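You operate a simulated robot arm through the tools that you are given. There is no shell and no other tool.

You are at the controls of a simulated robot arm. One attempt, no reset.

TASK
Gauge tile 2's bead with the GO and NO GO blocks and sort it.
Fine: tile in the bead gauge, each block's notch over the bead; FLAT with the green block and HIGH with the red one goes in the pass tray, else the fail tray; blocks back in their tray.

Only the result counts: the job must be done as asked and must still hold three seconds after the hand-in. Knocking over, shifting, dropping, spilling or breaking anything else fails it.

THE ROBOT
A 6-joint arm with a four-finger gripper, fixed in place. Base frame: the origin is at the foot of the arm, x ahead of it, y to its left, z up; the work surface is at about z = 0.853. Units: m, rad, N and s.
With the tool pointing down near the work surface it reaches from about 0.3 to 0.7 m from the base axis. Its first joint turns from -2.897 to 2.897 rad. Payload 3.43 kg.
The tool frame sits at the grasp point between the pads (the TCP): z along the fingers, y along the line on which they close. The tips reach 0.03 m beyond it. The gripper opens to 0.12 m. The gripper's body begins 0.085 m behind the TCP.
Orientation is told as [roll, pitch, yaw] about the base's x, y, z axes, in that order, counted from this pose: with the fingers straight down and closing along the base's y, the tool's x points along the base's -x, its y along +y and its z along -z.

THE INTERFACE
- The arm moves only by the tool apply_moves. Its argument "commands" is a list that holds one entry, the list of rows, each a list of 7 numbers: the shift along the tool's x, y, z in m, then the turn, a rotation vector about the tool's x, y, z in rad, then the opening in per cent of the stroke, from 0 (shut) to 100 (fully open). In form: [[[dx, dy, dz, rx, ry, rz, claw], ...]]. A call has 1 to 20 rows; each row shifts and turns the commanded pose from where the row before left it, along the tool's axes as they then stand. A row lasts 0.2 s, in which the tool goes at most 0.05 m and 0.15 rad; a call with a longer step from one row to the next is refused whole, and so is a gripper value outside its range. Where a pose cannot be reached the arm comes as near as it can. A force on the tool above 70 N (or 10 N above the force at the start of the call, whichever is more), or a blocked arm, ends the call early, and 0.2 s more pass. Each finger halts on what it meets, pressing with about 39 N; the grip force reading is that of the motor and also rises with nothing between the fingers. The clock runs only during rows and for 0.2 s after the last one: add rows that do not move to give the fingers time. The reply holds the time, the measured pose of the TCP, the force on the tool along the base axes, the opening and the grip force, in the units named above and with some noise, with the torque about the TCP (base axes, N m) and any sound that the robot's microphone picked up.
- Cameras (640 x 400 px; columns grow to the right, rows downward): "scene" is fixed at [0.0498, 0.4997, 1.4088]; the picture's right is [-0.54, -0.84, 0.00], its down [-0.61, 0.39, -0.68] and it looks along [0.58, -0.37, -0.73] (base axes); focal length 268 px, centre (320, 200). "wrist" rides on the gripper at [0.071, -0.017, -0.121] in the tool frame; the picture's right is [0.23, 0.97, 0.00], its down [-0.81, 0.19, -0.55] and it looks along [-0.54, 0.13, 0.83] (tool axes); focal length 275 px, centre (320, 200). There is no depth. A picture from a camera that has moved, and an enlarged one, comes with that camera's place and axes in the base frame and with its lens.
- capture(camera): a new picture of that camera. The clock stands still meanwhile.
- slide_trunk(by): slides the trunk up (or, below 0, down) by that many m; the arm rides with it, the base frame stays. It gives what a move gives, with no picture.
- zoom(camera, box): a new picture of the part [left, top, right, bottom] of that camera's present view, enlarged. The clock stands still meanwhile.
- hand_in(): hands the job in; it is judged then, once.

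Nothing tells you positions but the pictures and the camera data. Unless the task says otherwise, let go and move clear before handing in.

The tools are called after "Emit:" by a JSON object that holds its "name" and its "arguments". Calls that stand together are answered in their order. apply_moves: Moves the arm, as the interface text tells. Its arguments: {"type":"object","properties":{"commands":{"type":"array"}},"required":["commands"]} The other tools are called the same way: slide_trunk (by) slides the trunk up or down; capture (camera) takes a picture; zoom (camera, box) takes an enlarged picture of a part of a camera's view; hand_in () hands the job in.

At the start:

```text
t: 0.0
tcp_pos: [0.5057, 0.1808, 1.1282]
tcp_rot: [0.001, -0.001, 0.0]
wrist_force: [-0.9, 0.0, 0.6]
moment: [0.03, -0.03, 0.0]
grip_width: 0.1203
gripper_force: 0.2
trunk travel left (down, up): [-0.15, 0.29]
```

scene: 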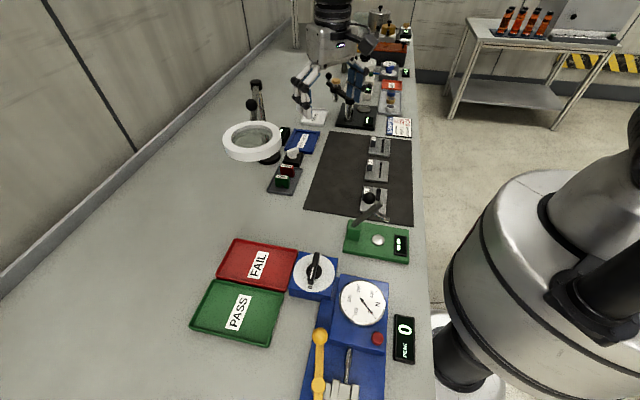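
wrist: 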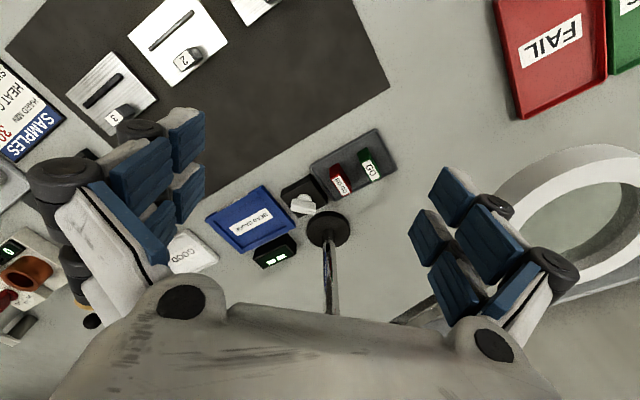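

I see a dark mat with three tiles, a blue bead gauge tray, and a small tray with the red and green blocks; pass and fail trays lie nearer the scene camera. I'll enlarge the views to localise things before moving.

Emit:
{"name": "zoom", "arguments": {"camera": "scene", "box": [240, 100, 440, 225]}}

Emit:
{"name": "zoom", "arguments": {"camera": "wrist", "box": [40, 0, 280, 150]}}

Emit:
{"name": "zoom", "arguments": {"camera": "wrist", "box": [190, 120, 430, 270]}}

```text
3.20 times, centred on (340, 162) of scene
camera zoom: at [0.0498, 0.4997, 1.4088], right [-0.54, -0.84, 0.0], down [-0.61, 0.39, -0.68], along [0.58, -0.37, -0.73], focal length 857 px, centre (256, 320)
```

zoom: 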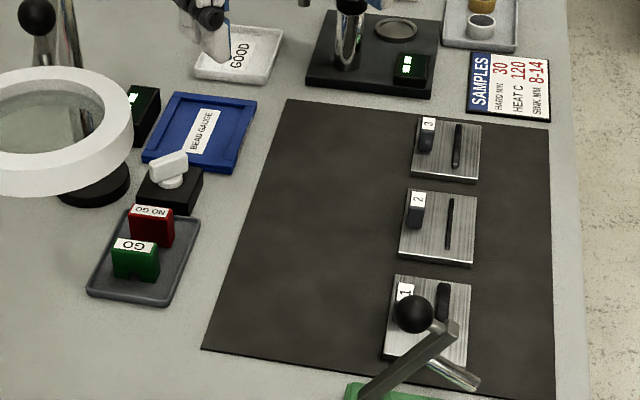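

```text
2.67 times, centred on (160, 75) of wrist
camera zoom: at [0.4328, 0.1635, 1.25], right [-0.23, 0.97, 0.0], down [0.81, 0.19, 0.55], along [0.54, 0.13, -0.83], focal length 734 px, centre (747, 533)
```

zoom: 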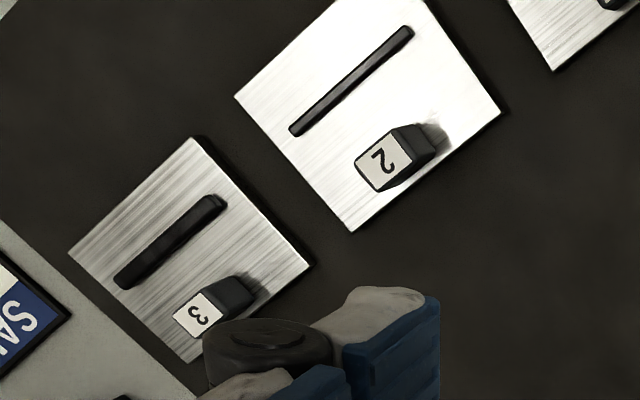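

```text
2.67 times, centred on (310, 195) of wrist
camera zoom: at [0.4328, 0.1635, 1.25], right [-0.23, 0.97, 0.0], down [0.81, 0.19, 0.55], along [0.54, 0.13, -0.83], focal length 734 px, centre (347, 213)
```

zoom: 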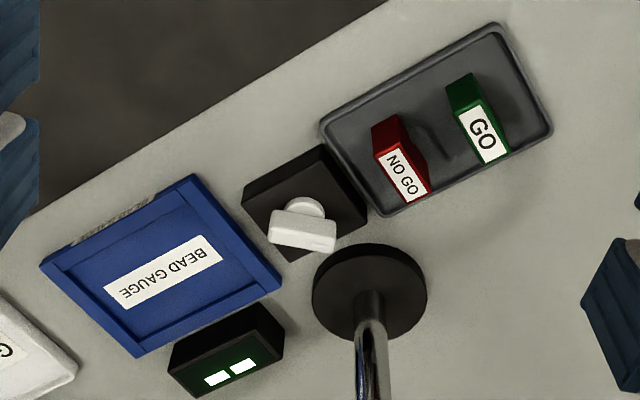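

The tiles, the blue gauge and the block tray are visible; the gauge seems to lie near (0.76, 0.115), at the edge of reach. I'll enlarge the details around it to learn what the knob and the display are.

Emit:
{"name": "zoom", "arguments": {"camera": "wrist", "box": [195, 175, 315, 275]}}

Emit:
{"name": "zoom", "arguments": {"camera": "wrist", "box": [280, 120, 400, 220]}}

Emit:
{"name": "zoom", "arguments": {"camera": "scene", "box": [260, 110, 350, 200]}}

Emit:
{"name": "zoom", "arguments": {"camera": "scene", "box": [340, 120, 430, 220]}}

Emit:
{"name": "zoom", "arguments": {"camera": "scene", "box": [180, 220, 420, 400]}}

Emit:
{"name": "zoom", "arguments": {"camera": "scene", "box": [280, 0, 430, 140]}}

```text
4.00 times, centred on (255, 225) of wrist
camera zoom: at [0.4328, 0.1635, 1.25], right [-0.23, 0.97, 0.0], down [0.81, 0.19, 0.55], along [0.54, 0.13, -0.83], focal length 1101 px, centre (580, 100)
```

zoom: 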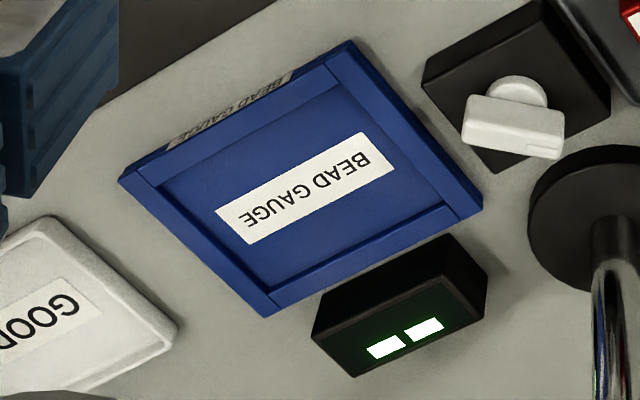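

```text
4.00 times, centred on (340, 170) of wrist
camera zoom: at [0.4328, 0.1635, 1.25], right [-0.23, 0.97, 0.0], down [0.81, 0.19, 0.55], along [0.54, 0.13, -0.83], focal length 1101 px, centre (240, 320)
```

zoom: 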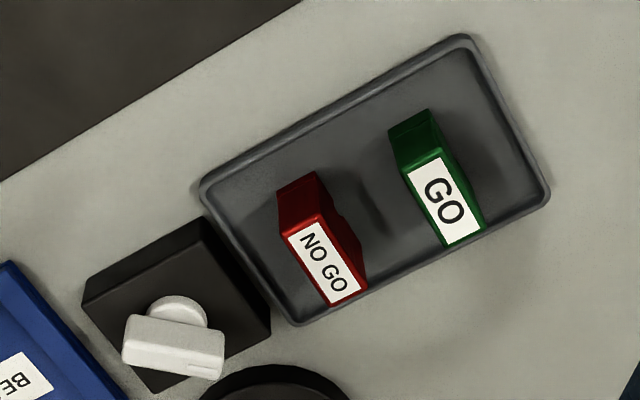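

```text
4.44 times, centred on (305, 155) of scene
camera zoom: at [0.0498, 0.4997, 1.4088], right [-0.54, -0.84, 0.0], down [-0.61, 0.39, -0.68], along [0.58, -0.37, -0.73], focal length 1191 px, centre (387, 400)
```

zoom: 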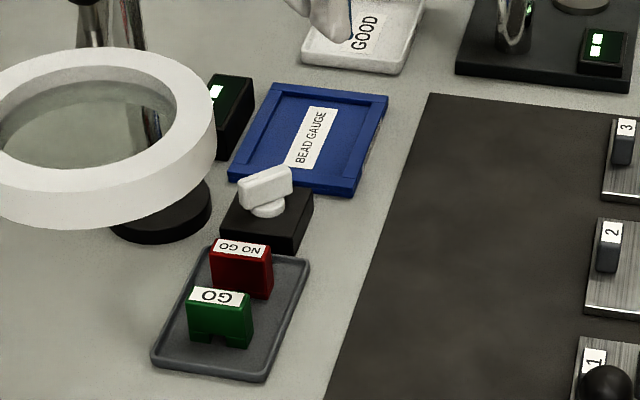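

```text
4.00 times, centred on (385, 170) of scene
camera zoom: at [0.0498, 0.4997, 1.4088], right [-0.54, -0.84, 0.0], down [-0.61, 0.39, -0.68], along [0.58, -0.37, -0.73], focal length 1072 px, centre (60, 320)
```

zoom: 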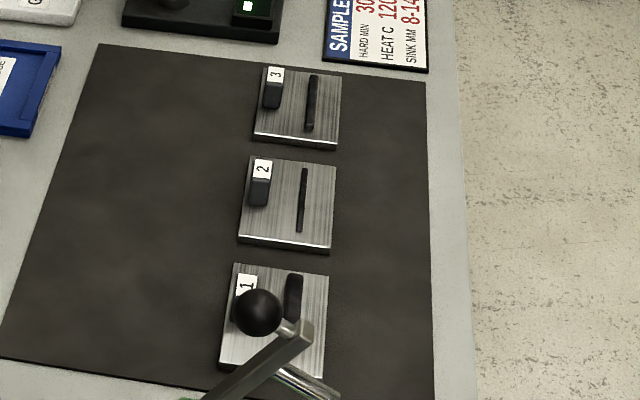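

```text
2.22 times, centred on (300, 310) of scene
camera zoom: at [0.0498, 0.4997, 1.4088], right [-0.54, -0.84, 0.0], down [-0.61, 0.39, -0.68], along [0.58, -0.37, -0.73], focal length 595 px, centre (364, -44)
```

zoom: 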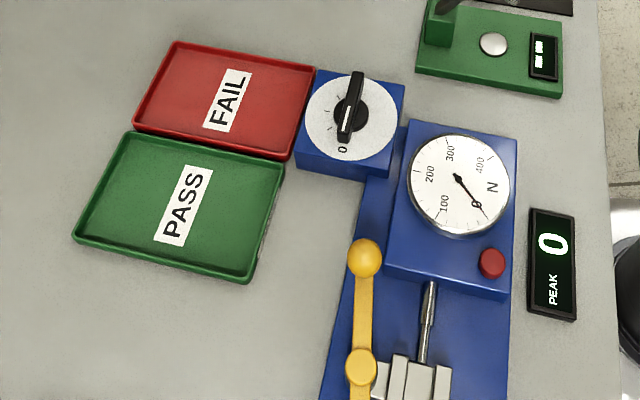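

```text
2.86 times, centred on (355, 70) of scene
camera zoom: at [0.0498, 0.4997, 1.4088], right [-0.54, -0.84, 0.0], down [-0.61, 0.39, -0.68], along [0.58, -0.37, -0.73], focal length 765 px, centre (220, 571)
```

zoom: 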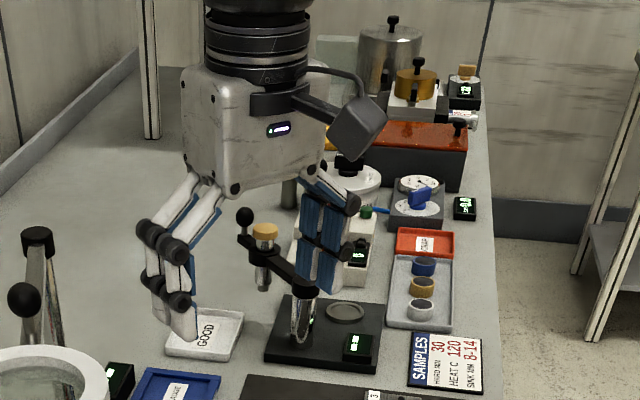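

The blocks, gauge and tiles all seem turned about 45° to the base axes, with the gauge centre near (0.76, 0.115). I'll first turn the hand by 45° in place and look again.

Emit:
{"name": "apply_moves", "arguments": {"commands": [[[0, 0, 0, 0, 0, -0.1309, 100], [0, 0, 0, 0, 0, -0.1309, 100], [0, 0, 0, 0, 0, -0.1309, 100], [0, 0, 0, 0, 0, -0.1309, 100], [0, 0, 0, 0, 0, -0.1309, 100], [0, 0, 0, 0, 0, -0.1309, 100], [0, 0, 0, 0, 0, 0, 100]]]}}

Emit:
{"name": "capture", "arguments": {"camera": "wrist"}}

Emit:
{"name": "capture", "arguments": {"camera": "scene"}}

```text
t: 1.6
tcp_pos: [0.5052, 0.1812, 1.1279]
tcp_rot: [0.0, 0.001, 0.785]
wrist_force: [0.1, 0.1, -0.3]
moment: [-0.02, 0.0, 0.01]
grip_width: 0.1201
gripper_force: 0.1
trunk travel left (down, up): [-0.15, 0.29]
```

```text
taken
camera wrist: at [0.4661, 0.1181, 1.25], right [-0.85, 0.52, 0.0], down [0.44, 0.71, 0.55], along [0.29, 0.47, -0.83], focal length 275 px, centre (320, 200)
```

wrist: 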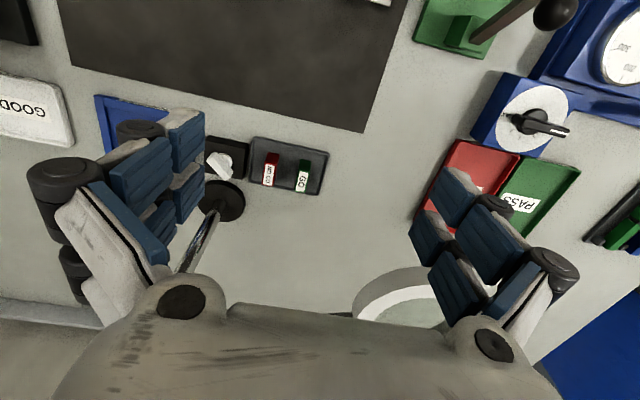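

```text
taken
```

scene: 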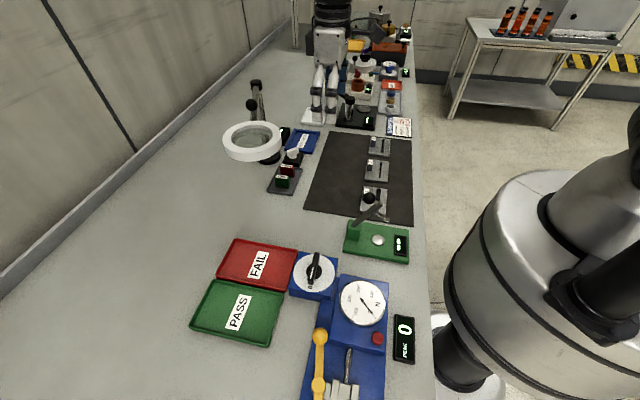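

The hand turned as expected and nothing was touched. Next I test how far the arm reaches toward the gauge, at a safe height and clear of the magnifier post near (0.75, 0.255).

Emit:
{"name": "apply_moves", "arguments": {"commands": [[[-0.0111, -0.0349, 0.013, 0, 0, 0, 100], [-0.0111, -0.0349, 0.013, 0, 0, 0, 100], [-0.0111, -0.0349, 0.013, 0, 0, 0, 100], [-0.0111, -0.0349, 0.013, 0, 0, 0, 100], [-0.0111, -0.0349, 0.013, 0, 0, 0, 100], [-0.0111, -0.0349, 0.013, 0, 0, 0, 100], [0, 0, 0, 0, 0, 0, 100], [0, 0, 0, 0, 0, 0, 100]]]}}

Emit:
{"name": "capture", "arguments": {"camera": "wrist"}}

Emit:
{"name": "capture", "arguments": {"camera": "scene"}}

```text
t: 3.4
tcp_pos: [0.7025, 0.0786, 1.0509]
tcp_rot: [0.0, -0.002, 0.787]
wrist_force: [0.7, -0.1, 0.4]
moment: [0.0, 0.02, 0.03]
grip_width: 0.1197
gripper_force: 0.1
trunk travel left (down, up): [-0.15, 0.29]
```

```text
taken
camera wrist: at [0.6632, 0.0165, 1.1708], right [-0.85, 0.53, 0.0], down [0.44, 0.71, 0.55], along [0.29, 0.47, -0.83], focal length 275 px, centre (320, 200)
```

wrist: 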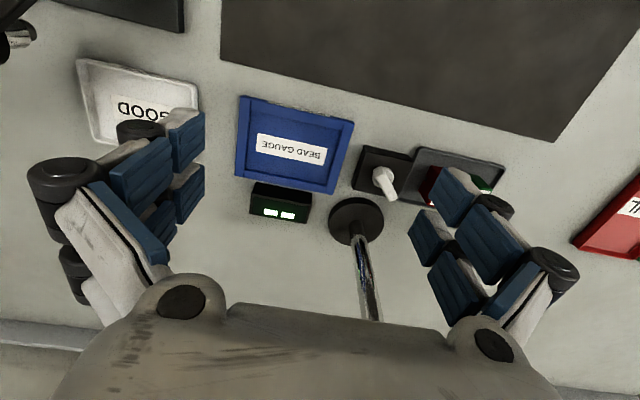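

```text
taken
```

scene: 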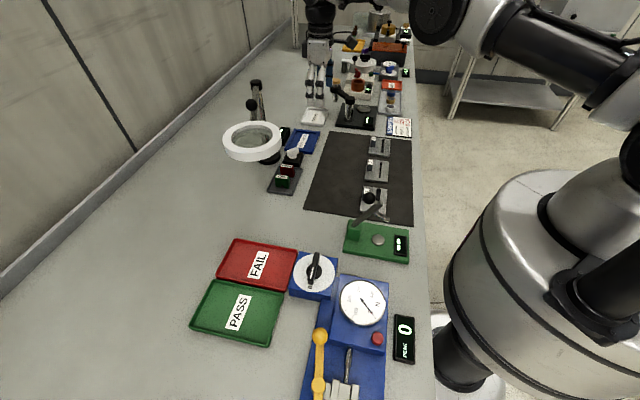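

The arm reached (0.70, 0.08) easily and the wrist view now shows the gauge clearly. I continue to straight above the gauge centre to check the reach there.

Emit:
{"name": "apply_moves", "arguments": {"commands": [[[-0.0222, -0.005, 0, 0, 0, 0, 100], [-0.0222, -0.005, 0, 0, 0, 0, 100], [-0.0222, -0.005, 0, 0, 0, 0, 100], [0, 0, 0, 0, 0, 0, 100], [0, 0, 0, 0, 0, 0, 100]]]}}

Emit:
{"name": "capture", "arguments": {"camera": "wrist"}}

Emit:
{"name": "capture", "arguments": {"camera": "scene"}}

```text
t: 4.6
tcp_pos: [0.7021, 0.0935, 1.0484]
tcp_rot: [-0.001, 0.0, 0.786]
wrist_force: [0.6, -0.5, 0.5]
moment: [-0.01, -0.01, -0.01]
grip_width: 0.1204
gripper_force: 0.1
out of reach, approached as far as the arm can: row 1, 2, 3
trunk travel left (down, up): [-0.15, 0.29]
```

```text
taken
camera wrist: at [0.6636, 0.0316, 1.1697], right [-0.85, 0.53, 0.0], down [0.44, 0.71, 0.55], along [0.29, 0.47, -0.83], focal length 275 px, centre (320, 200)
```

wrist: 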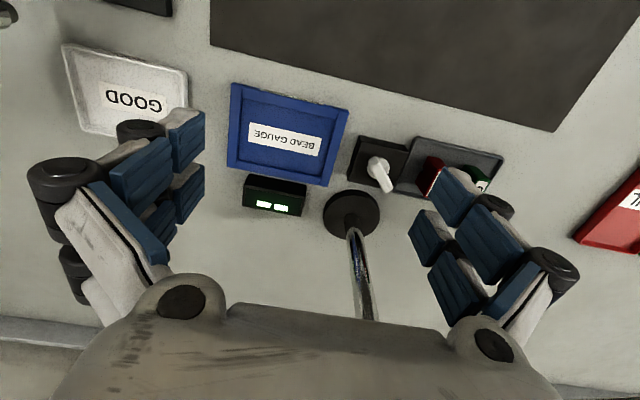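

```text
taken
```

scene: 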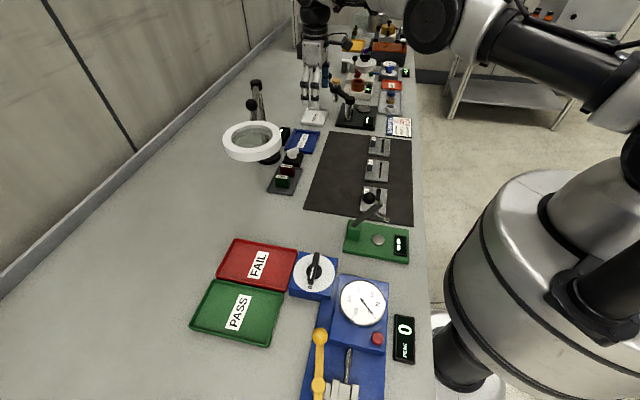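

The arm stops at about r = 0.708 m with the tool straight down, short of the gauge at r ≈ 0.77. I test whether the trunk height changes that limit; the hand is clear of everything here.

Emit:
{"name": "slide_trunk", "arguments": {"by": 0.1}}

Emit:
{"name": "zoom", "arguments": {"camera": "wrist", "box": [200, 60, 400, 240]}}

```text
t: 5.9
tcp_pos: [0.7032, 0.0932, 1.1475]
tcp_rot: [-0.001, 0.0, 0.786]
wrist_force: [-0.6, 0.8, -0.2]
moment: [0.04, 0.05, 0.01]
grip_width: 0.12
gripper_force: 0.0
trunk travel left (down, up): [-0.25, 0.19]
```

```text
2.22 times, centred on (300, 150) of wrist
camera zoom: at [0.6638, 0.0316, 1.2691], right [-0.85, 0.53, 0.0], down [0.44, 0.71, 0.55], along [0.29, 0.47, -0.83], focal length 612 px, centre (364, 311)
```

zoom: 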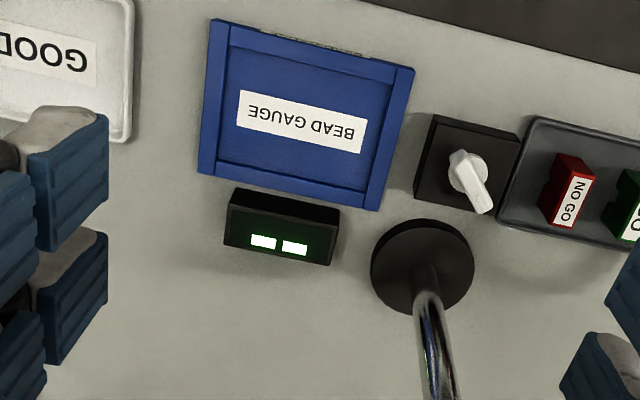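

The trunk moved up 0.1 m and the tool rode with it. Now I go down again and outward to see whether the reach has grown.

Emit:
{"name": "apply_moves", "arguments": {"commands": [[[0, 0, 0.035, 0, 0, 0, 100], [0, 0, 0.035, 0, 0, 0, 100], [0, 0, 0.03, 0, 0, 0, 100], [0, 0, 0, 0, 0, 0, 100]]]}}

Emit:
{"name": "apply_moves", "arguments": {"commands": [[[-0.0222, -0.005, 0, 0, 0, 0, 100], [-0.0222, -0.005, 0, 0, 0, 0, 100], [0, 0, 0, 0, 0, 0, 100]]]}}

```text
t: 6.9
tcp_pos: [0.7026, 0.0947, 1.0475]
tcp_rot: [0.0, -0.002, 0.785]
wrist_force: [-0.5, 0.2, 0.4]
moment: [0.0, 0.0, 0.02]
grip_width: 0.1203
gripper_force: 0.0
trunk travel left (down, up): [-0.25, 0.19]
```

```text
t: 7.7
tcp_pos: [0.7028, 0.1089, 1.0509]
tcp_rot: [-0.001, -0.001, 0.784]
wrist_force: [-0.8, 0.1, -0.4]
moment: [-0.04, -0.03, 0.01]
grip_width: 0.12
gripper_force: 0.0
out of reach, approached as far as the arm can: row 1, 2
trunk travel left (down, up): [-0.25, 0.19]
```

The limit stays at about r = 0.71 m whatever the trunk height, so the way out is to tilt the tool about its closing axis, with the wrist leaning back toward the base. I try about 29° of tilt and then go outward.

Emit:
{"name": "apply_moves", "arguments": {"commands": [[[0, 0, 0, 0, -0.125, 0, 100], [0, 0, 0, 0, -0.125, 0, 100], [0, 0, 0, 0, -0.125, 0, 100], [0, 0, 0, 0, -0.125, 0, 100], [0, 0, 0, 0, 0, 0, 100], [0, 0, 0, 0, 0, 0, 100]]]}}

```text
t: 9.1
tcp_pos: [0.7047, 0.1091, 1.0512]
tcp_rot: [0.0, -0.5, 0.786]
wrist_force: [0.7, -0.3, -0.4]
moment: [0.0, 0.02, -0.03]
grip_width: 0.12
gripper_force: 0.2
trunk travel left (down, up): [-0.25, 0.19]
```

The tilt was taken exactly. Now I move outward to above where the tile's handle would be, about (0.776, 0.134), at z = 1.0.

Emit:
{"name": "apply_moves", "arguments": {"commands": [[[-0.0119, -0.0108, 0.0255, 0, 0, 0, 100], [-0.0119, -0.0108, 0.0255, 0, 0, 0, 100], [-0.0119, -0.0108, 0.0255, 0, 0, 0, 100], [0, 0, 0, 0, 0, 0, 100], [0, 0, 0, 0, 0, 0, 100]]]}}

Emit:
{"name": "capture", "arguments": {"camera": "wrist"}}

Emit:
{"name": "capture", "arguments": {"camera": "scene"}}

```text
t: 10.3
tcp_pos: [0.7748, 0.1345, 0.9984]
tcp_rot: [-0.001, -0.499, 0.784]
wrist_force: [-0.9, -1.3, -0.6]
moment: [0.0, 0.0, 0.0]
grip_width: 0.12
gripper_force: 0.0
trunk travel left (down, up): [-0.25, 0.19]
```

```text
taken
camera wrist: at [0.7022, 0.0357, 1.0696], right [-0.83, 0.55, -0.11], down [0.18, 0.45, 0.87], along [0.53, 0.71, -0.47], focal length 275 px, centre (320, 200)
```

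wrist: 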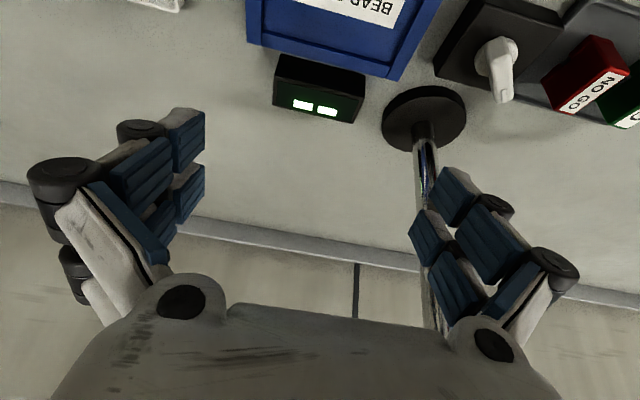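

```text
taken
```

scene: 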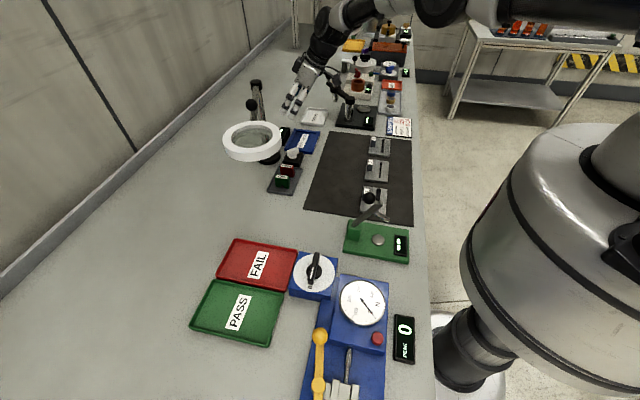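

With 0.5 rad of tilt the tool reaches the far handle position. I check that it still does so lower down (z = 0.93), with the fingers half closed to keep clear of the knob box and the display.

Emit:
{"name": "apply_moves", "arguments": {"commands": [[[0, 0, 0, 0, 0, 0, 50], [0, 0, 0, 0, 0, 0, 50], [0, 0, 0, 0, 0, 0, 50], [0, 0, 0, 0, 0, 0, 50], [0.0112, 0, 0.0205, 0, 0, 0, 50], [0.0112, 0, 0.0205, 0, 0, 0, 50], [0.0112, 0, 0.0205, 0, 0, 0, 50], [0, 0, 0, 0, 0, 0, 50], [0, 0, 0, 0, 0, 0, 50]]]}}

Emit:
{"name": "capture", "arguments": {"camera": "wrist"}}

Emit:
{"name": "zoom", "arguments": {"camera": "scene", "box": [230, 70, 350, 190]}}

```text
t: 12.3
tcp_pos: [0.7703, 0.1305, 0.9325]
tcp_rot: [0.001, -0.499, 0.787]
wrist_force: [0.5, 0.5, 0.3]
moment: [0.01, -0.04, 0.01]
grip_width: 0.06
gripper_force: 0.0
out of reach, approached as far as the arm can: row 7
trunk travel left (down, up): [-0.25, 0.19]
```

```text
taken
camera wrist: at [0.6955, 0.033, 1.0039], right [-0.83, 0.55, -0.11], down [0.18, 0.45, 0.87], along [0.53, 0.71, -0.47], focal length 275 px, centre (320, 200)
```

wrist: 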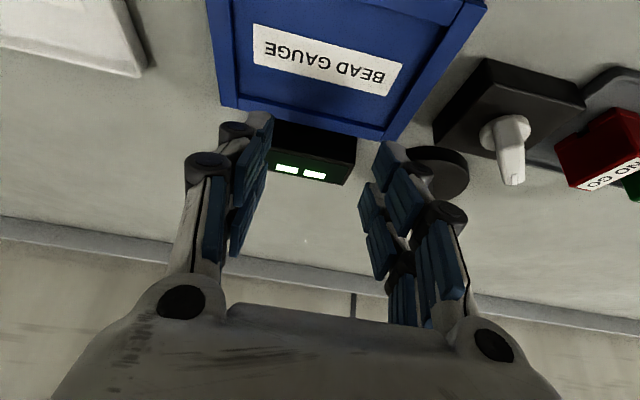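

```text
3.33 times, centred on (290, 130) of scene
camera zoom: at [0.0498, 0.4997, 1.4088], right [-0.54, -0.84, 0.0], down [-0.61, 0.39, -0.68], along [0.58, -0.37, -0.73], focal length 893 px, centre (420, 433)
```

zoom: 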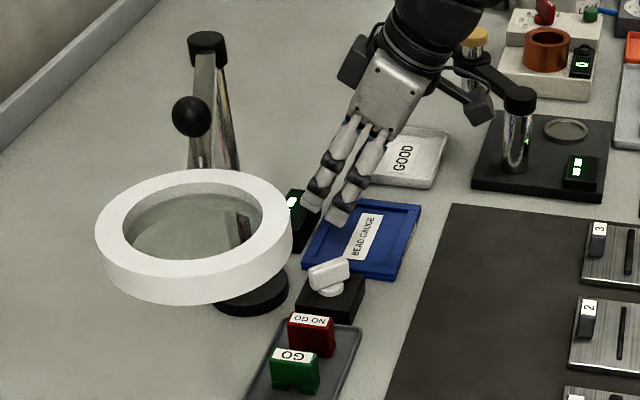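

At z = 0.93 with the trunk raised the arm is right at its limit, so a lower trunk should suit the tilted low work better. I back off up and inward, straighten the tool, then lower the trunk.

Emit:
{"name": "apply_moves", "arguments": {"commands": [[[-0.0216, 0, -0.0395, 0, 0, 0, 50], [-0.0216, 0, -0.0395, 0, 0, 0, 50], [0.0202, 0.0124, -0.0367, 0, 0, 0, 50], [0.0202, 0.0124, -0.0367, 0, 0, 0, 50], [0.0202, 0.0124, -0.0367, 0, 0, 0, 50], [0.0202, 0.0124, -0.0367, 0, 0, 0, 50], [0.0202, 0.0124, -0.0367, 0, 0, 0, 50], [0.0202, 0.0124, -0.0367, 0, 0, 0, 50], [0.0202, 0.0124, -0.0367, 0, 0, 0, 50], [0.0202, 0.0124, -0.0367, 0, 0, 0, 50], [0, 0, 0, 0, 0.125, 0, 50], [0, 0, 0, 0, 0.125, 0, 50], [0, 0, 0, 0, 0.125, 0, 50], [0, 0, 0, 0, 0.125, 0, 50], [0, 0, 0, 0, 0, 0, 50]]]}}

Emit:
{"name": "slide_trunk", "arguments": {"by": -0.2}}

Emit:
{"name": "capture", "arguments": {"camera": "wrist"}}

Emit:
{"name": "capture", "arguments": {"camera": "scene"}}

```text
t: 15.5
tcp_pos: [0.4981, 0.0015, 1.2025]
tcp_rot: [0.0, 0.001, 0.787]
wrist_force: [0.6, 0.4, 0.0]
moment: [-0.01, -0.01, 0.02]
grip_width: 0.0596
gripper_force: 0.0
trunk travel left (down, up): [-0.25, 0.19]
```

```text
t: 17.7
tcp_pos: [0.4991, 0.0008, 1.0025]
tcp_rot: [0.001, -0.002, 0.786]
wrist_force: [-0.1, 0.0, 0.4]
moment: [0.01, 0.02, 0.01]
grip_width: 0.0601
gripper_force: 0.1
trunk travel left (down, up): [-0.05, 0.39]
```

```text
taken
camera wrist: at [0.4597, -0.0611, 1.1233], right [-0.85, 0.53, 0.0], down [0.44, 0.71, 0.55], along [0.29, 0.47, -0.83], focal length 275 px, centre (320, 200)
```

wrist: 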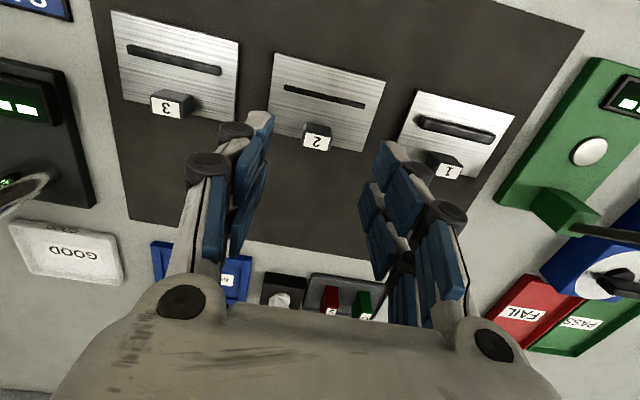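

```text
taken
```

scene: 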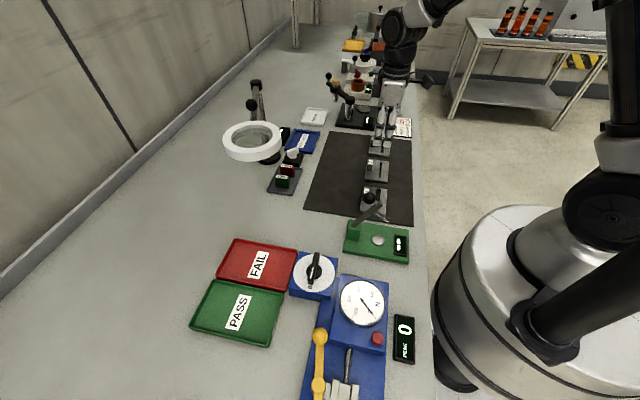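

Tile 2 is now right below the hand and in clear view. I enlarge it to get its position, its handle and the bead precisely.

Emit:
{"name": "zoom", "arguments": {"camera": "wrist", "box": [250, 30, 410, 170]}}

Emit:
{"name": "zoom", "arguments": {"camera": "scene", "box": [340, 120, 420, 200]}}

```text
2.86 times, centred on (330, 100) of wrist
camera zoom: at [0.4597, -0.0611, 1.1233], right [-0.85, 0.53, 0.0], down [0.44, 0.71, 0.55], along [0.29, 0.47, -0.83], focal length 786 px, centre (291, 486)
```

zoom: 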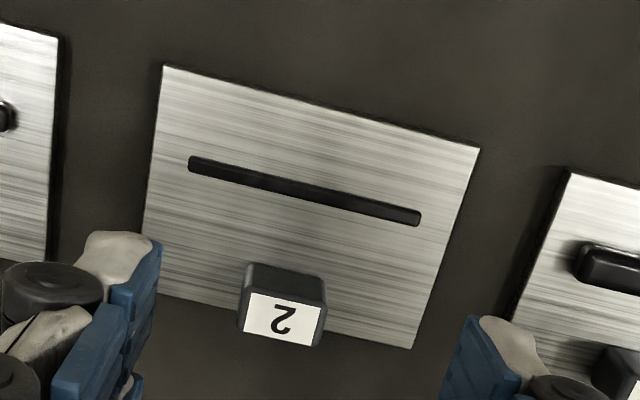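

```text
5.00 times, centred on (380, 160) of scene
camera zoom: at [0.0498, 0.4997, 1.4088], right [-0.54, -0.84, 0.0], down [-0.61, 0.39, -0.68], along [0.58, -0.37, -0.73], focal length 1340 px, centre (20, 400)
```

zoom: 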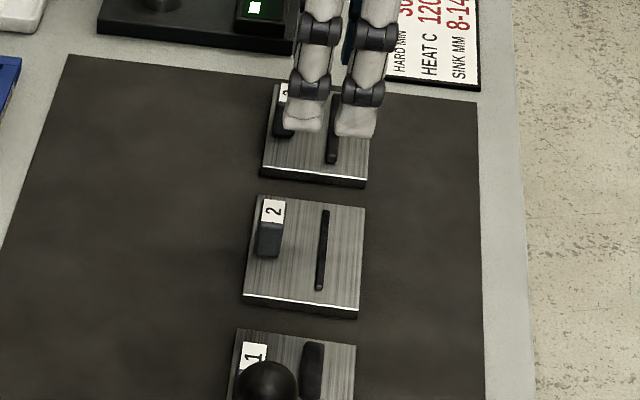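

Tile 2 is about 0.10 x 0.07 m, centred near (0.4945, 0.0005), its handle at s ≈ +0.025 with top at z ≈ 0.886 and the bead at s ≈ -0.010. I tilt the tool by 0.5 rad as the gauge needs and go to just above the handle.

Emit:
{"name": "apply_moves", "arguments": {"commands": [[[0, 0, 0, 0, -0.125, 0, 50], [0, 0, 0, 0, -0.125, 0, 50], [0, 0, 0, 0, -0.125, 0, 50], [0, 0, 0, 0, -0.125, 0, 50], [0.0095, 0.0014, 0.0276, 0, 0, 0, 50], [0.0095, 0.0014, 0.0276, 0, 0, 0, 50], [0, 0, 0, 0, 0, 0, 50]]]}}

Emit:
{"name": "capture", "arguments": {"camera": "wrist"}}

Emit:
{"name": "zoom", "arguments": {"camera": "scene", "box": [340, 90, 430, 190]}}

```text
t: 19.3
tcp_pos: [0.5046, 0.0118, 0.9459]
tcp_rot: [0.0, -0.498, 0.785]
wrist_force: [-0.6, -0.2, -0.2]
moment: [-0.01, -0.03, -0.03]
grip_width: 0.0599
gripper_force: 0.1
trunk travel left (down, up): [-0.05, 0.39]
```

```text
taken
camera wrist: at [0.4296, -0.0865, 1.0173], right [-0.83, 0.55, -0.11], down [0.18, 0.45, 0.87], along [0.53, 0.71, -0.47], focal length 275 px, centre (320, 200)
```

wrist: 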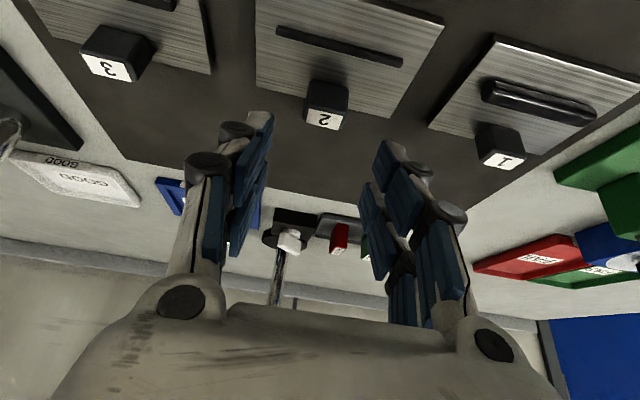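

```text
4.00 times, centred on (385, 140) of scene
camera zoom: at [0.0498, 0.4997, 1.4088], right [-0.54, -0.84, 0.0], down [-0.61, 0.39, -0.68], along [0.58, -0.37, -0.73], focal length 1072 px, centre (60, 440)
```

zoom: 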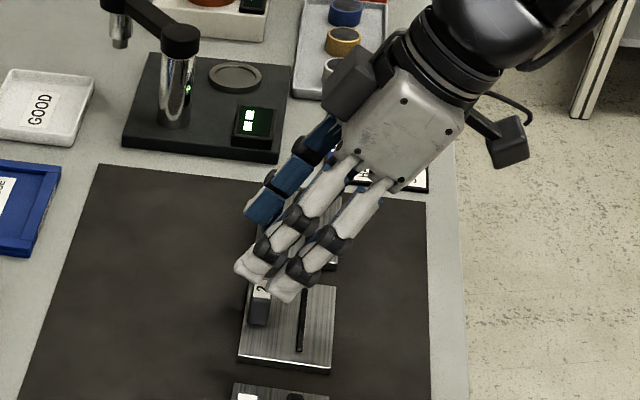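

The tilted hand sits above tile 2's handle, with the fingers straddling it. I enlarge the wrist view to check the lateral alignment before going down.

Emit:
{"name": "zoom", "arguments": {"camera": "wrist", "box": [220, 60, 420, 260]}}

```text
2.00 times, centred on (320, 160) of wrist
camera zoom: at [0.4296, -0.0865, 1.0173], right [-0.83, 0.55, -0.11], down [0.18, 0.45, 0.87], along [0.53, 0.71, -0.47], focal length 551 px, centre (320, 280)
```

zoom: 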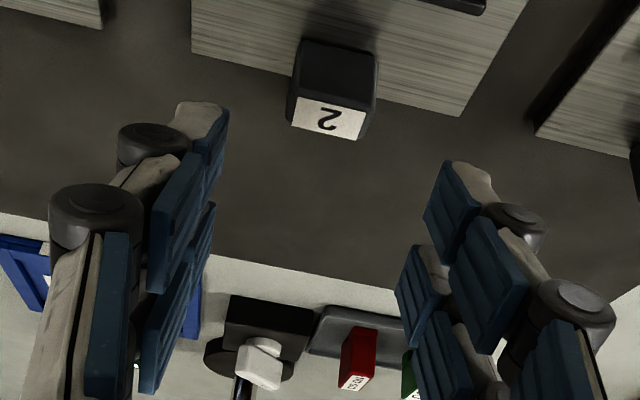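

The handle is about 2 mm off the finger centre line, otherwise as predicted. I correct that and go down to the grasp height, then look before closing.

Emit:
{"name": "apply_moves", "arguments": {"commands": [[[0.0085, -0.0007, 0.0143, 0, 0, 0, 50], [0.0085, -0.0007, 0.0143, 0, 0, 0, 50], [0.0084, -0.0006, 0.0144, 0, 0, 0, 50], [0, 0, 0, 0, 0, 0, 50]]]}}

Emit:
{"name": "capture", "arguments": {"camera": "wrist"}}

Emit:
{"name": "zoom", "arguments": {"camera": "scene", "box": [340, 120, 420, 200]}}

```text
t: 20.3
tcp_pos: [0.5038, 0.0083, 0.8961]
tcp_rot: [-0.001, -0.505, 0.788]
wrist_force: [1.1, 1.7, 16.5]
moment: [0.18, 0.24, 0.08]
grip_width: 0.0609
gripper_force: 1.0
trunk travel left (down, up): [-0.05, 0.39]
```

```text
taken
camera wrist: at [0.4297, -0.0896, 0.9684], right [-0.83, 0.55, -0.11], down [0.18, 0.45, 0.88], along [0.53, 0.71, -0.47], focal length 275 px, centre (320, 200)
```

wrist: 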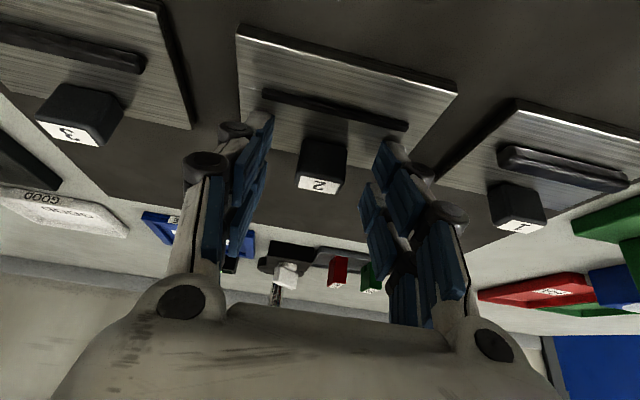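

```text
5.00 times, centred on (380, 160) of scene
camera zoom: at [0.0498, 0.4997, 1.4088], right [-0.54, -0.84, 0.0], down [-0.61, 0.39, -0.68], along [0.58, -0.37, -0.73], focal length 1340 px, centre (20, 400)
```

zoom: 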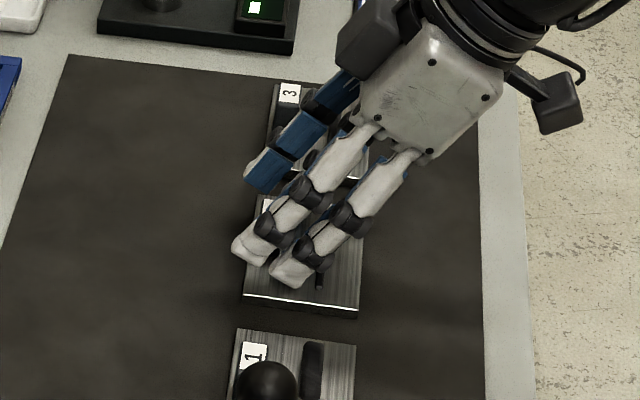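

The wrist force shows 16 N upward, so the fingertips rest lightly on the tile, whose top is therefore near z = 0.865. I lift 3 mm and then close on the handle.

Emit:
{"name": "apply_moves", "arguments": {"commands": [[[-0.0016, 0, -0.003, 0, 0, 0, 50], [0, 0, 0, 0, 0, 0, 50]]]}}

```text
t: 20.9
tcp_pos: [0.503, 0.0075, 0.8975]
tcp_rot: [0.002, -0.499, 0.785]
wrist_force: [0.4, 0.5, -0.5]
moment: [0.02, -0.01, -0.01]
grip_width: 0.0601
gripper_force: 0.1
trunk travel left (down, up): [-0.05, 0.39]
```

The contact force is gone. Now I close on the handle.

Emit:
{"name": "apply_moves", "arguments": {"commands": [[[0, 0, 0, 0, 0, 0, 30], [0, 0, 0, 0, 0, 0, 10], [0, 0, 0, 0, 0, 0, 0], [0, 0, 0, 0, 0, 0, 0], [0, 0, 0, 0, 0, 0, 0], [0, 0, 0, 0, 0, 0, 0]]]}}

Emit:
{"name": "capture", "arguments": {"camera": "wrist"}}

```text
t: 22.3
tcp_pos: [0.503, 0.008, 0.8981]
tcp_rot: [-0.001, -0.501, 0.786]
wrist_force: [-0.9, 1.0, 1.9]
moment: [0.16, -0.01, 0.06]
grip_width: 0.0275
gripper_force: 38.6
trunk travel left (down, up): [-0.05, 0.39]
```

```text
taken
camera wrist: at [0.4293, -0.0895, 0.9705], right [-0.83, 0.55, -0.11], down [0.18, 0.45, 0.87], along [0.53, 0.71, -0.47], focal length 275 px, centre (320, 200)
```

wrist: 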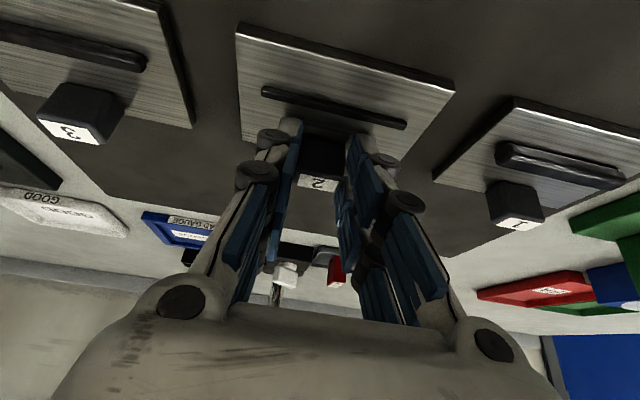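

The handle is gripped at 27.5 mm width with 39 N. I lift a little and check that the tile stays level and firm.

Emit:
{"name": "apply_moves", "arguments": {"commands": [[[-0.0048, 0, -0.0088, 0, 0, 0, 0], [-0.0096, 0, -0.0176, 0, 0, 0, 0], [-0.0096, 0, -0.0176, 0, 0, 0, 0], [0, 0, 0, 0, 0, 0, 0]]]}}

Emit:
{"name": "capture", "arguments": {"camera": "wrist"}}

Emit:
{"name": "zoom", "arguments": {"camera": "scene", "box": [320, 80, 440, 200]}}

```text
t: 23.3
tcp_pos: [0.5039, 0.0074, 0.9464]
tcp_rot: [0.001, -0.499, 0.786]
wrist_force: [-0.5, -1.0, -3.5]
moment: [0.02, -0.03, 0.03]
grip_width: 0.0279
gripper_force: 38.6
trunk travel left (down, up): [-0.05, 0.39]
```

```text
taken
camera wrist: at [0.4304, -0.0897, 1.0198], right [-0.83, 0.55, -0.11], down [0.18, 0.45, 0.87], along [0.53, 0.71, -0.47], focal length 275 px, centre (320, 200)
```

wrist: 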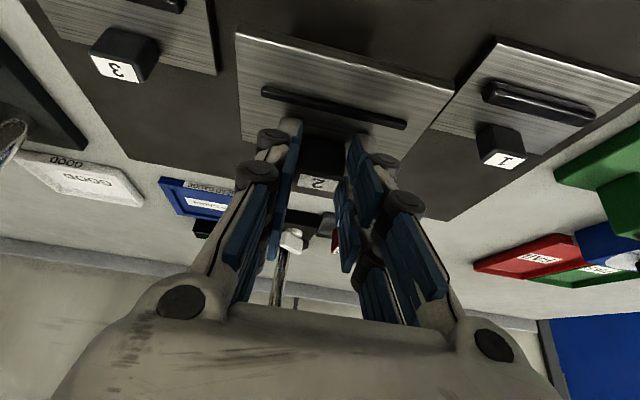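

```text
3.33 times, centred on (380, 140) of scene
camera zoom: at [0.0498, 0.4997, 1.4088], right [-0.54, -0.84, 0.0], down [-0.61, 0.39, -0.68], along [0.58, -0.37, -0.73], focal length 893 px, centre (120, 400)
```

zoom: 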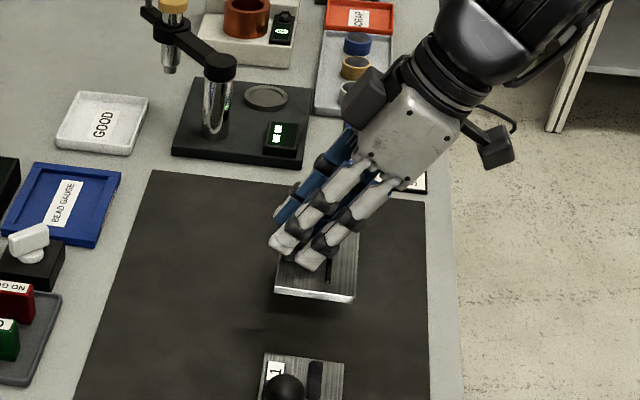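

The tile is lifted and its weight is about 3.5 N. I enlarge the wrist view to check whether it has tipped in the grip.

Emit:
{"name": "zoom", "arguments": {"camera": "wrist", "box": [220, 10, 480, 200]}}

Emit:
{"name": "zoom", "arguments": {"camera": "scene", "box": [380, 130, 440, 180]}}

```text
2.11 times, centred on (350, 105) of wrist
camera zoom: at [0.4304, -0.0897, 1.0198], right [-0.83, 0.55, -0.11], down [0.18, 0.45, 0.87], along [0.53, 0.71, -0.47], focal length 580 px, centre (257, 400)
```

zoom: 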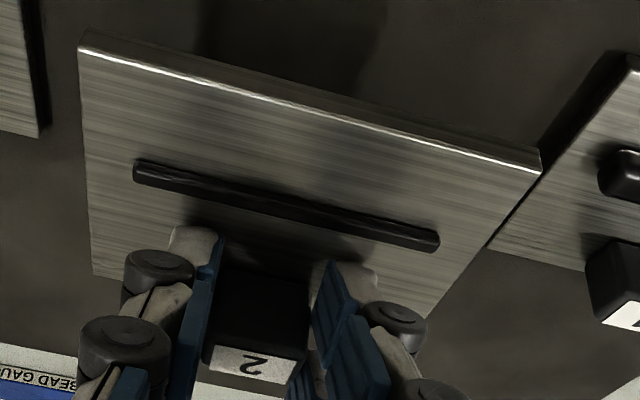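

```text
8.00 times, centred on (410, 155) of scene
camera zoom: at [0.0498, 0.4997, 1.4088], right [-0.54, -0.84, 0.0], down [-0.61, 0.39, -0.68], along [0.58, -0.37, -0.73], focal length 2143 px, centre (-400, 560)
```

zoom: 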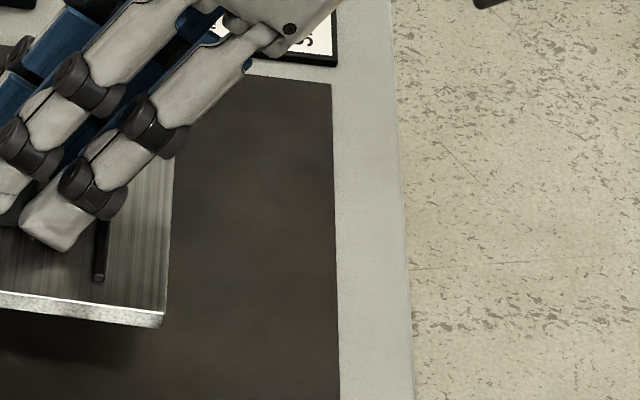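

The tile hangs level and firm; its centre lies about 10 mm behind the TCP along u. I carry it at z ≈ 0.975 to hover over the gauge.

Emit:
{"name": "apply_moves", "arguments": {"commands": [[[-0.0125, -0.0054, 0.0051, 0, 0, 0, 0], [-0.025, -0.0108, 0.0102, 0, 0, 0, 0], [-0.025, -0.0108, 0.0102, 0, 0, 0, 0], [-0.025, -0.0108, 0.0102, 0, 0, 0, 0], [-0.025, -0.0108, 0.0102, 0, 0, 0, 0], [-0.025, -0.0108, 0.0102, 0, 0, 0, 0], [-0.025, -0.0108, 0.0102, 0, 0, 0, 0], [-0.025, -0.0108, 0.0102, 0, 0, 0, 0], [-0.025, -0.0108, 0.0102, 0, 0, 0, 0], [-0.025, -0.0108, 0.0102, 0, 0, 0, 0], [-0.0125, -0.0054, 0.0051, 0, 0, 0, 0], [0, 0, 0, 0, 0, 0, 0], [0, 0, 0, 0, 0, 0, 0]]]}}

Emit:
{"name": "capture", "arguments": {"camera": "wrist"}}

Emit:
{"name": "zoom", "arguments": {"camera": "scene", "box": [250, 80, 370, 180]}}

```text
t: 26.1
tcp_pos: [0.7709, 0.1207, 0.9777]
tcp_rot: [0.0, -0.499, 0.785]
wrist_force: [0.3, -0.6, -2.5]
moment: [0.03, 0.01, -0.03]
grip_width: 0.0277
gripper_force: 38.8
trunk travel left (down, up): [-0.05, 0.39]
```

```text
taken
camera wrist: at [0.6976, 0.0243, 1.0496], right [-0.83, 0.55, -0.11], down [0.18, 0.45, 0.87], along [0.53, 0.71, -0.47], focal length 275 px, centre (320, 200)
```

wrist: 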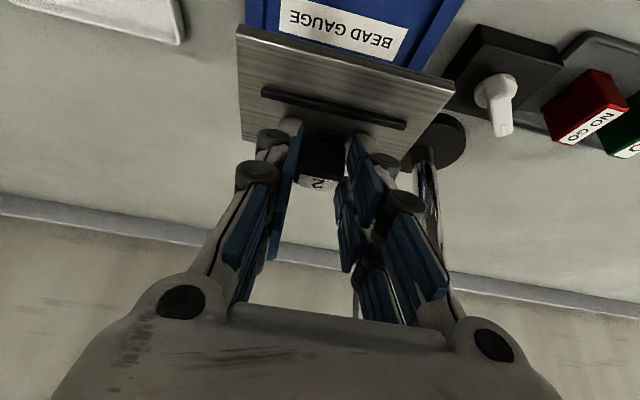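

```text
4.00 times, centred on (310, 130) of scene
camera zoom: at [0.0498, 0.4997, 1.4088], right [-0.54, -0.84, 0.0], down [-0.61, 0.39, -0.68], along [0.58, -0.37, -0.73], focal length 1072 px, centre (360, 480)
```

zoom: 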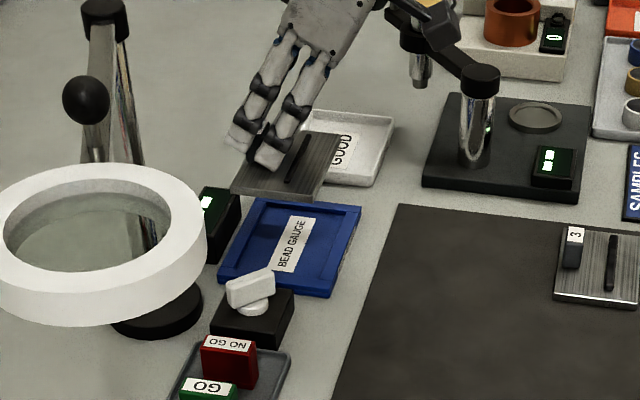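

The tile hovers over the gauge and the reach is fine. I enlarge the wrist view to compare the tile's edges with the gauge's side walls.

Emit:
{"name": "zoom", "arguments": {"camera": "wrist", "box": [220, 0, 480, 160]}}

Emit:
{"name": "zoom", "arguments": {"camera": "scene", "box": [290, 100, 350, 160]}}

```text
2.46 times, centred on (350, 80) of wrist
camera zoom: at [0.6976, 0.0243, 1.0496], right [-0.83, 0.55, -0.11], down [0.18, 0.45, 0.87], along [0.53, 0.71, -0.47], focal length 678 px, centre (246, 495)
```

zoom: 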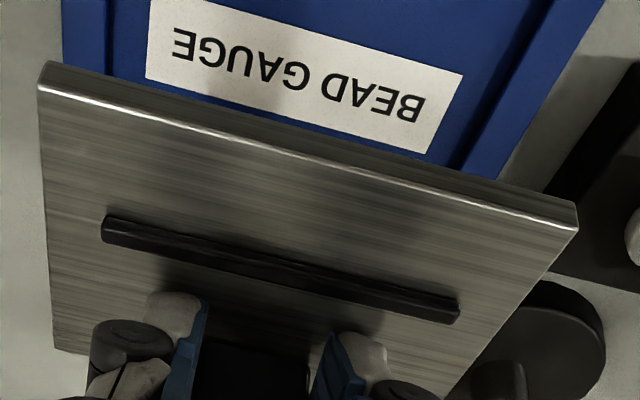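

```text
6.67 times, centred on (320, 130) of scene
camera zoom: at [0.0498, 0.4997, 1.4088], right [-0.54, -0.84, 0.0], down [-0.61, 0.39, -0.68], along [0.58, -0.37, -0.73], focal length 1786 px, centre (320, 667)
```

zoom: 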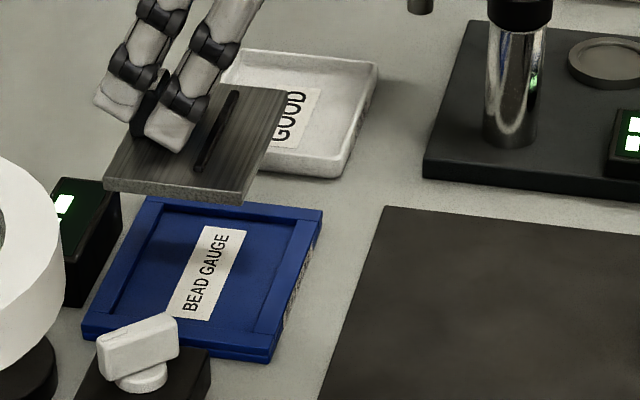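

Both views put the tile within about 1 mm of the gauge pocket's centre in each direction. I lower it to just above the rim and look again.

Emit:
{"name": "apply_moves", "arguments": {"commands": [[[0.01, 0, 0.0183, 0, 0, 0, 0], [0.01, 0, 0.0183, 0, 0, 0, 0], [0.01, 0, 0.0183, 0, 0, 0, 0], [0, 0, 0, 0, 0, 0, 0], [0, 0, 0, 0, 0, 0, 0]]]}}

Emit:
{"name": "capture", "arguments": {"camera": "wrist"}}

Emit:
{"name": "zoom", "arguments": {"camera": "scene", "box": [290, 110, 340, 160]}}

Emit:
{"name": "zoom", "arguments": {"camera": "wrist", "box": [220, 0, 480, 160]}}

```text
t: 27.3
tcp_pos: [0.7698, 0.1218, 0.9154]
tcp_rot: [0.0, -0.499, 0.785]
wrist_force: [-0.2, -0.2, -2.3]
moment: [0.05, -0.01, 0.0]
grip_width: 0.0278
gripper_force: 39.1
trunk travel left (down, up): [-0.05, 0.39]
```

```text
taken
camera wrist: at [0.6963, 0.0246, 0.9874], right [-0.83, 0.55, -0.11], down [0.18, 0.45, 0.87], along [0.53, 0.71, -0.47], focal length 275 px, centre (320, 200)
```

wrist: 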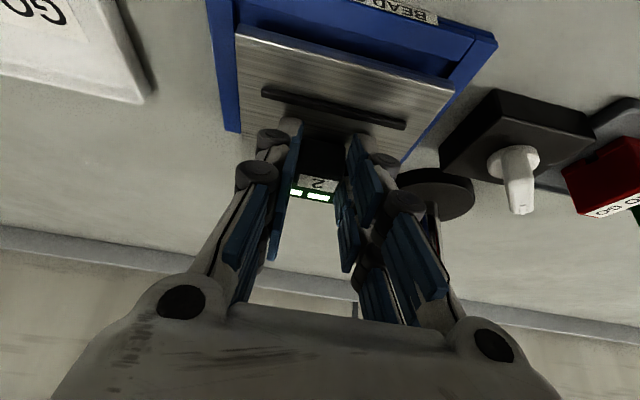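

```text
8.00 times, centred on (315, 135) of scene
camera zoom: at [0.0498, 0.4997, 1.4088], right [-0.54, -0.84, 0.0], down [-0.61, 0.39, -0.68], along [0.58, -0.37, -0.73], focal length 2143 px, centre (360, 720)
```

zoom: 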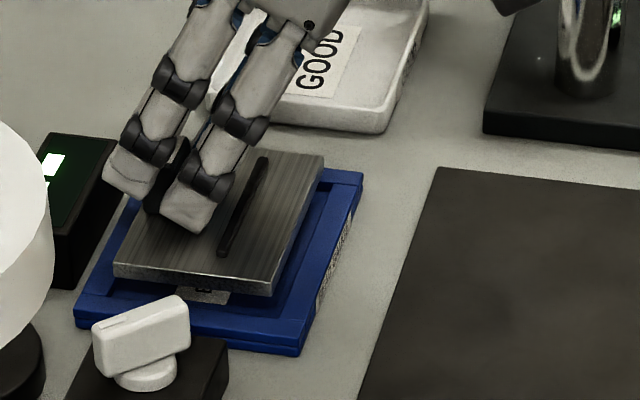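

```text
2.46 times, centred on (350, 80) of wrist
camera zoom: at [0.6963, 0.0246, 0.9874], right [-0.83, 0.55, -0.11], down [0.18, 0.45, 0.87], along [0.53, 0.71, -0.47], focal length 678 px, centre (246, 495)
```

zoom: 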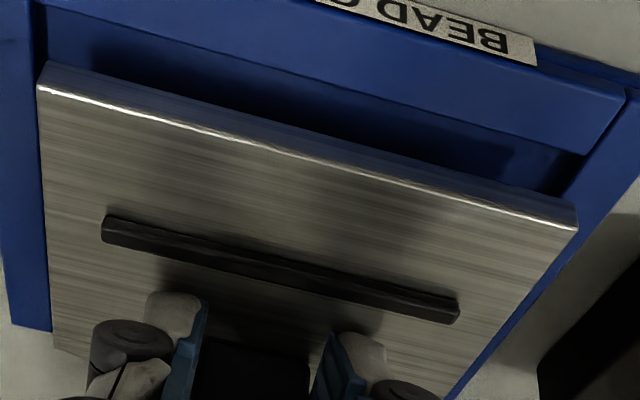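

The tile is just above the rim. I enlarge both ends of the pocket to settle the alignment along the long axis, where clearance is only about 2 mm.

Emit:
{"name": "zoom", "arguments": {"camera": "scene", "box": [296, 128, 328, 158]}}

Emit:
{"name": "zoom", "arguments": {"camera": "wrist", "box": [400, 20, 500, 120]}}

Emit:
{"name": "zoom", "arguments": {"camera": "wrist", "box": [200, 0, 300, 150]}}

```text
13.33 times, centred on (312, 143) of scene
camera zoom: at [0.0498, 0.4997, 1.4088], right [-0.54, -0.84, 0.0], down [-0.61, 0.39, -0.68], along [0.58, -0.37, -0.73], focal length 3572 px, centre (427, 960)
```

zoom: 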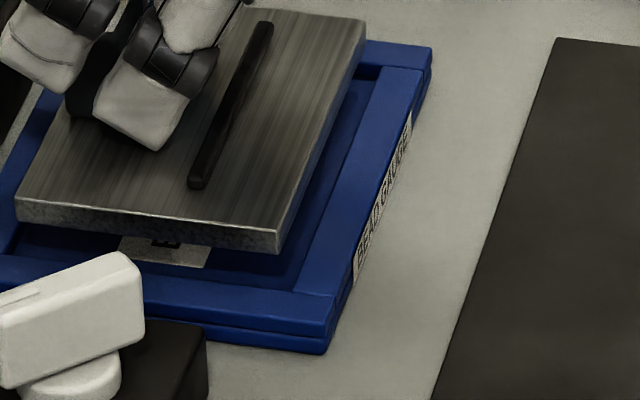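

```text
4.00 times, centred on (450, 70) of wrist
camera zoom: at [0.6963, 0.0246, 0.9874], right [-0.83, 0.55, -0.11], down [0.18, 0.45, 0.87], along [0.53, 0.71, -0.47], focal length 1101 px, centre (-200, 720)
```

zoom: 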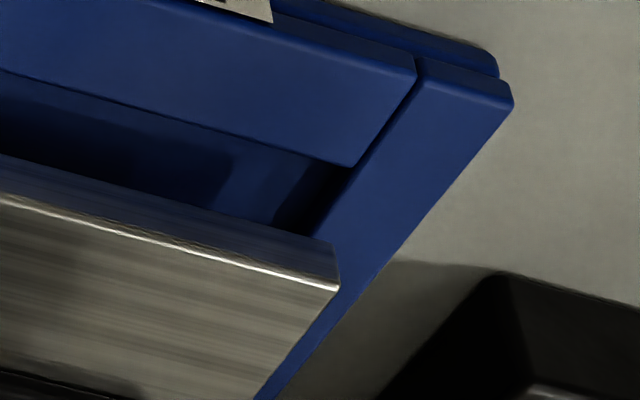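

```text
2.67 times, centred on (250, 75) of wrist
camera zoom: at [0.6963, 0.0246, 0.9874], right [-0.83, 0.55, -0.11], down [0.18, 0.45, 0.87], along [0.53, 0.71, -0.47], focal length 734 px, centre (507, 533)
```

zoom: 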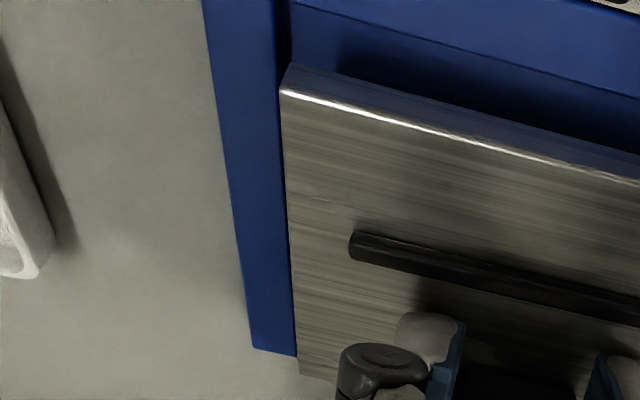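

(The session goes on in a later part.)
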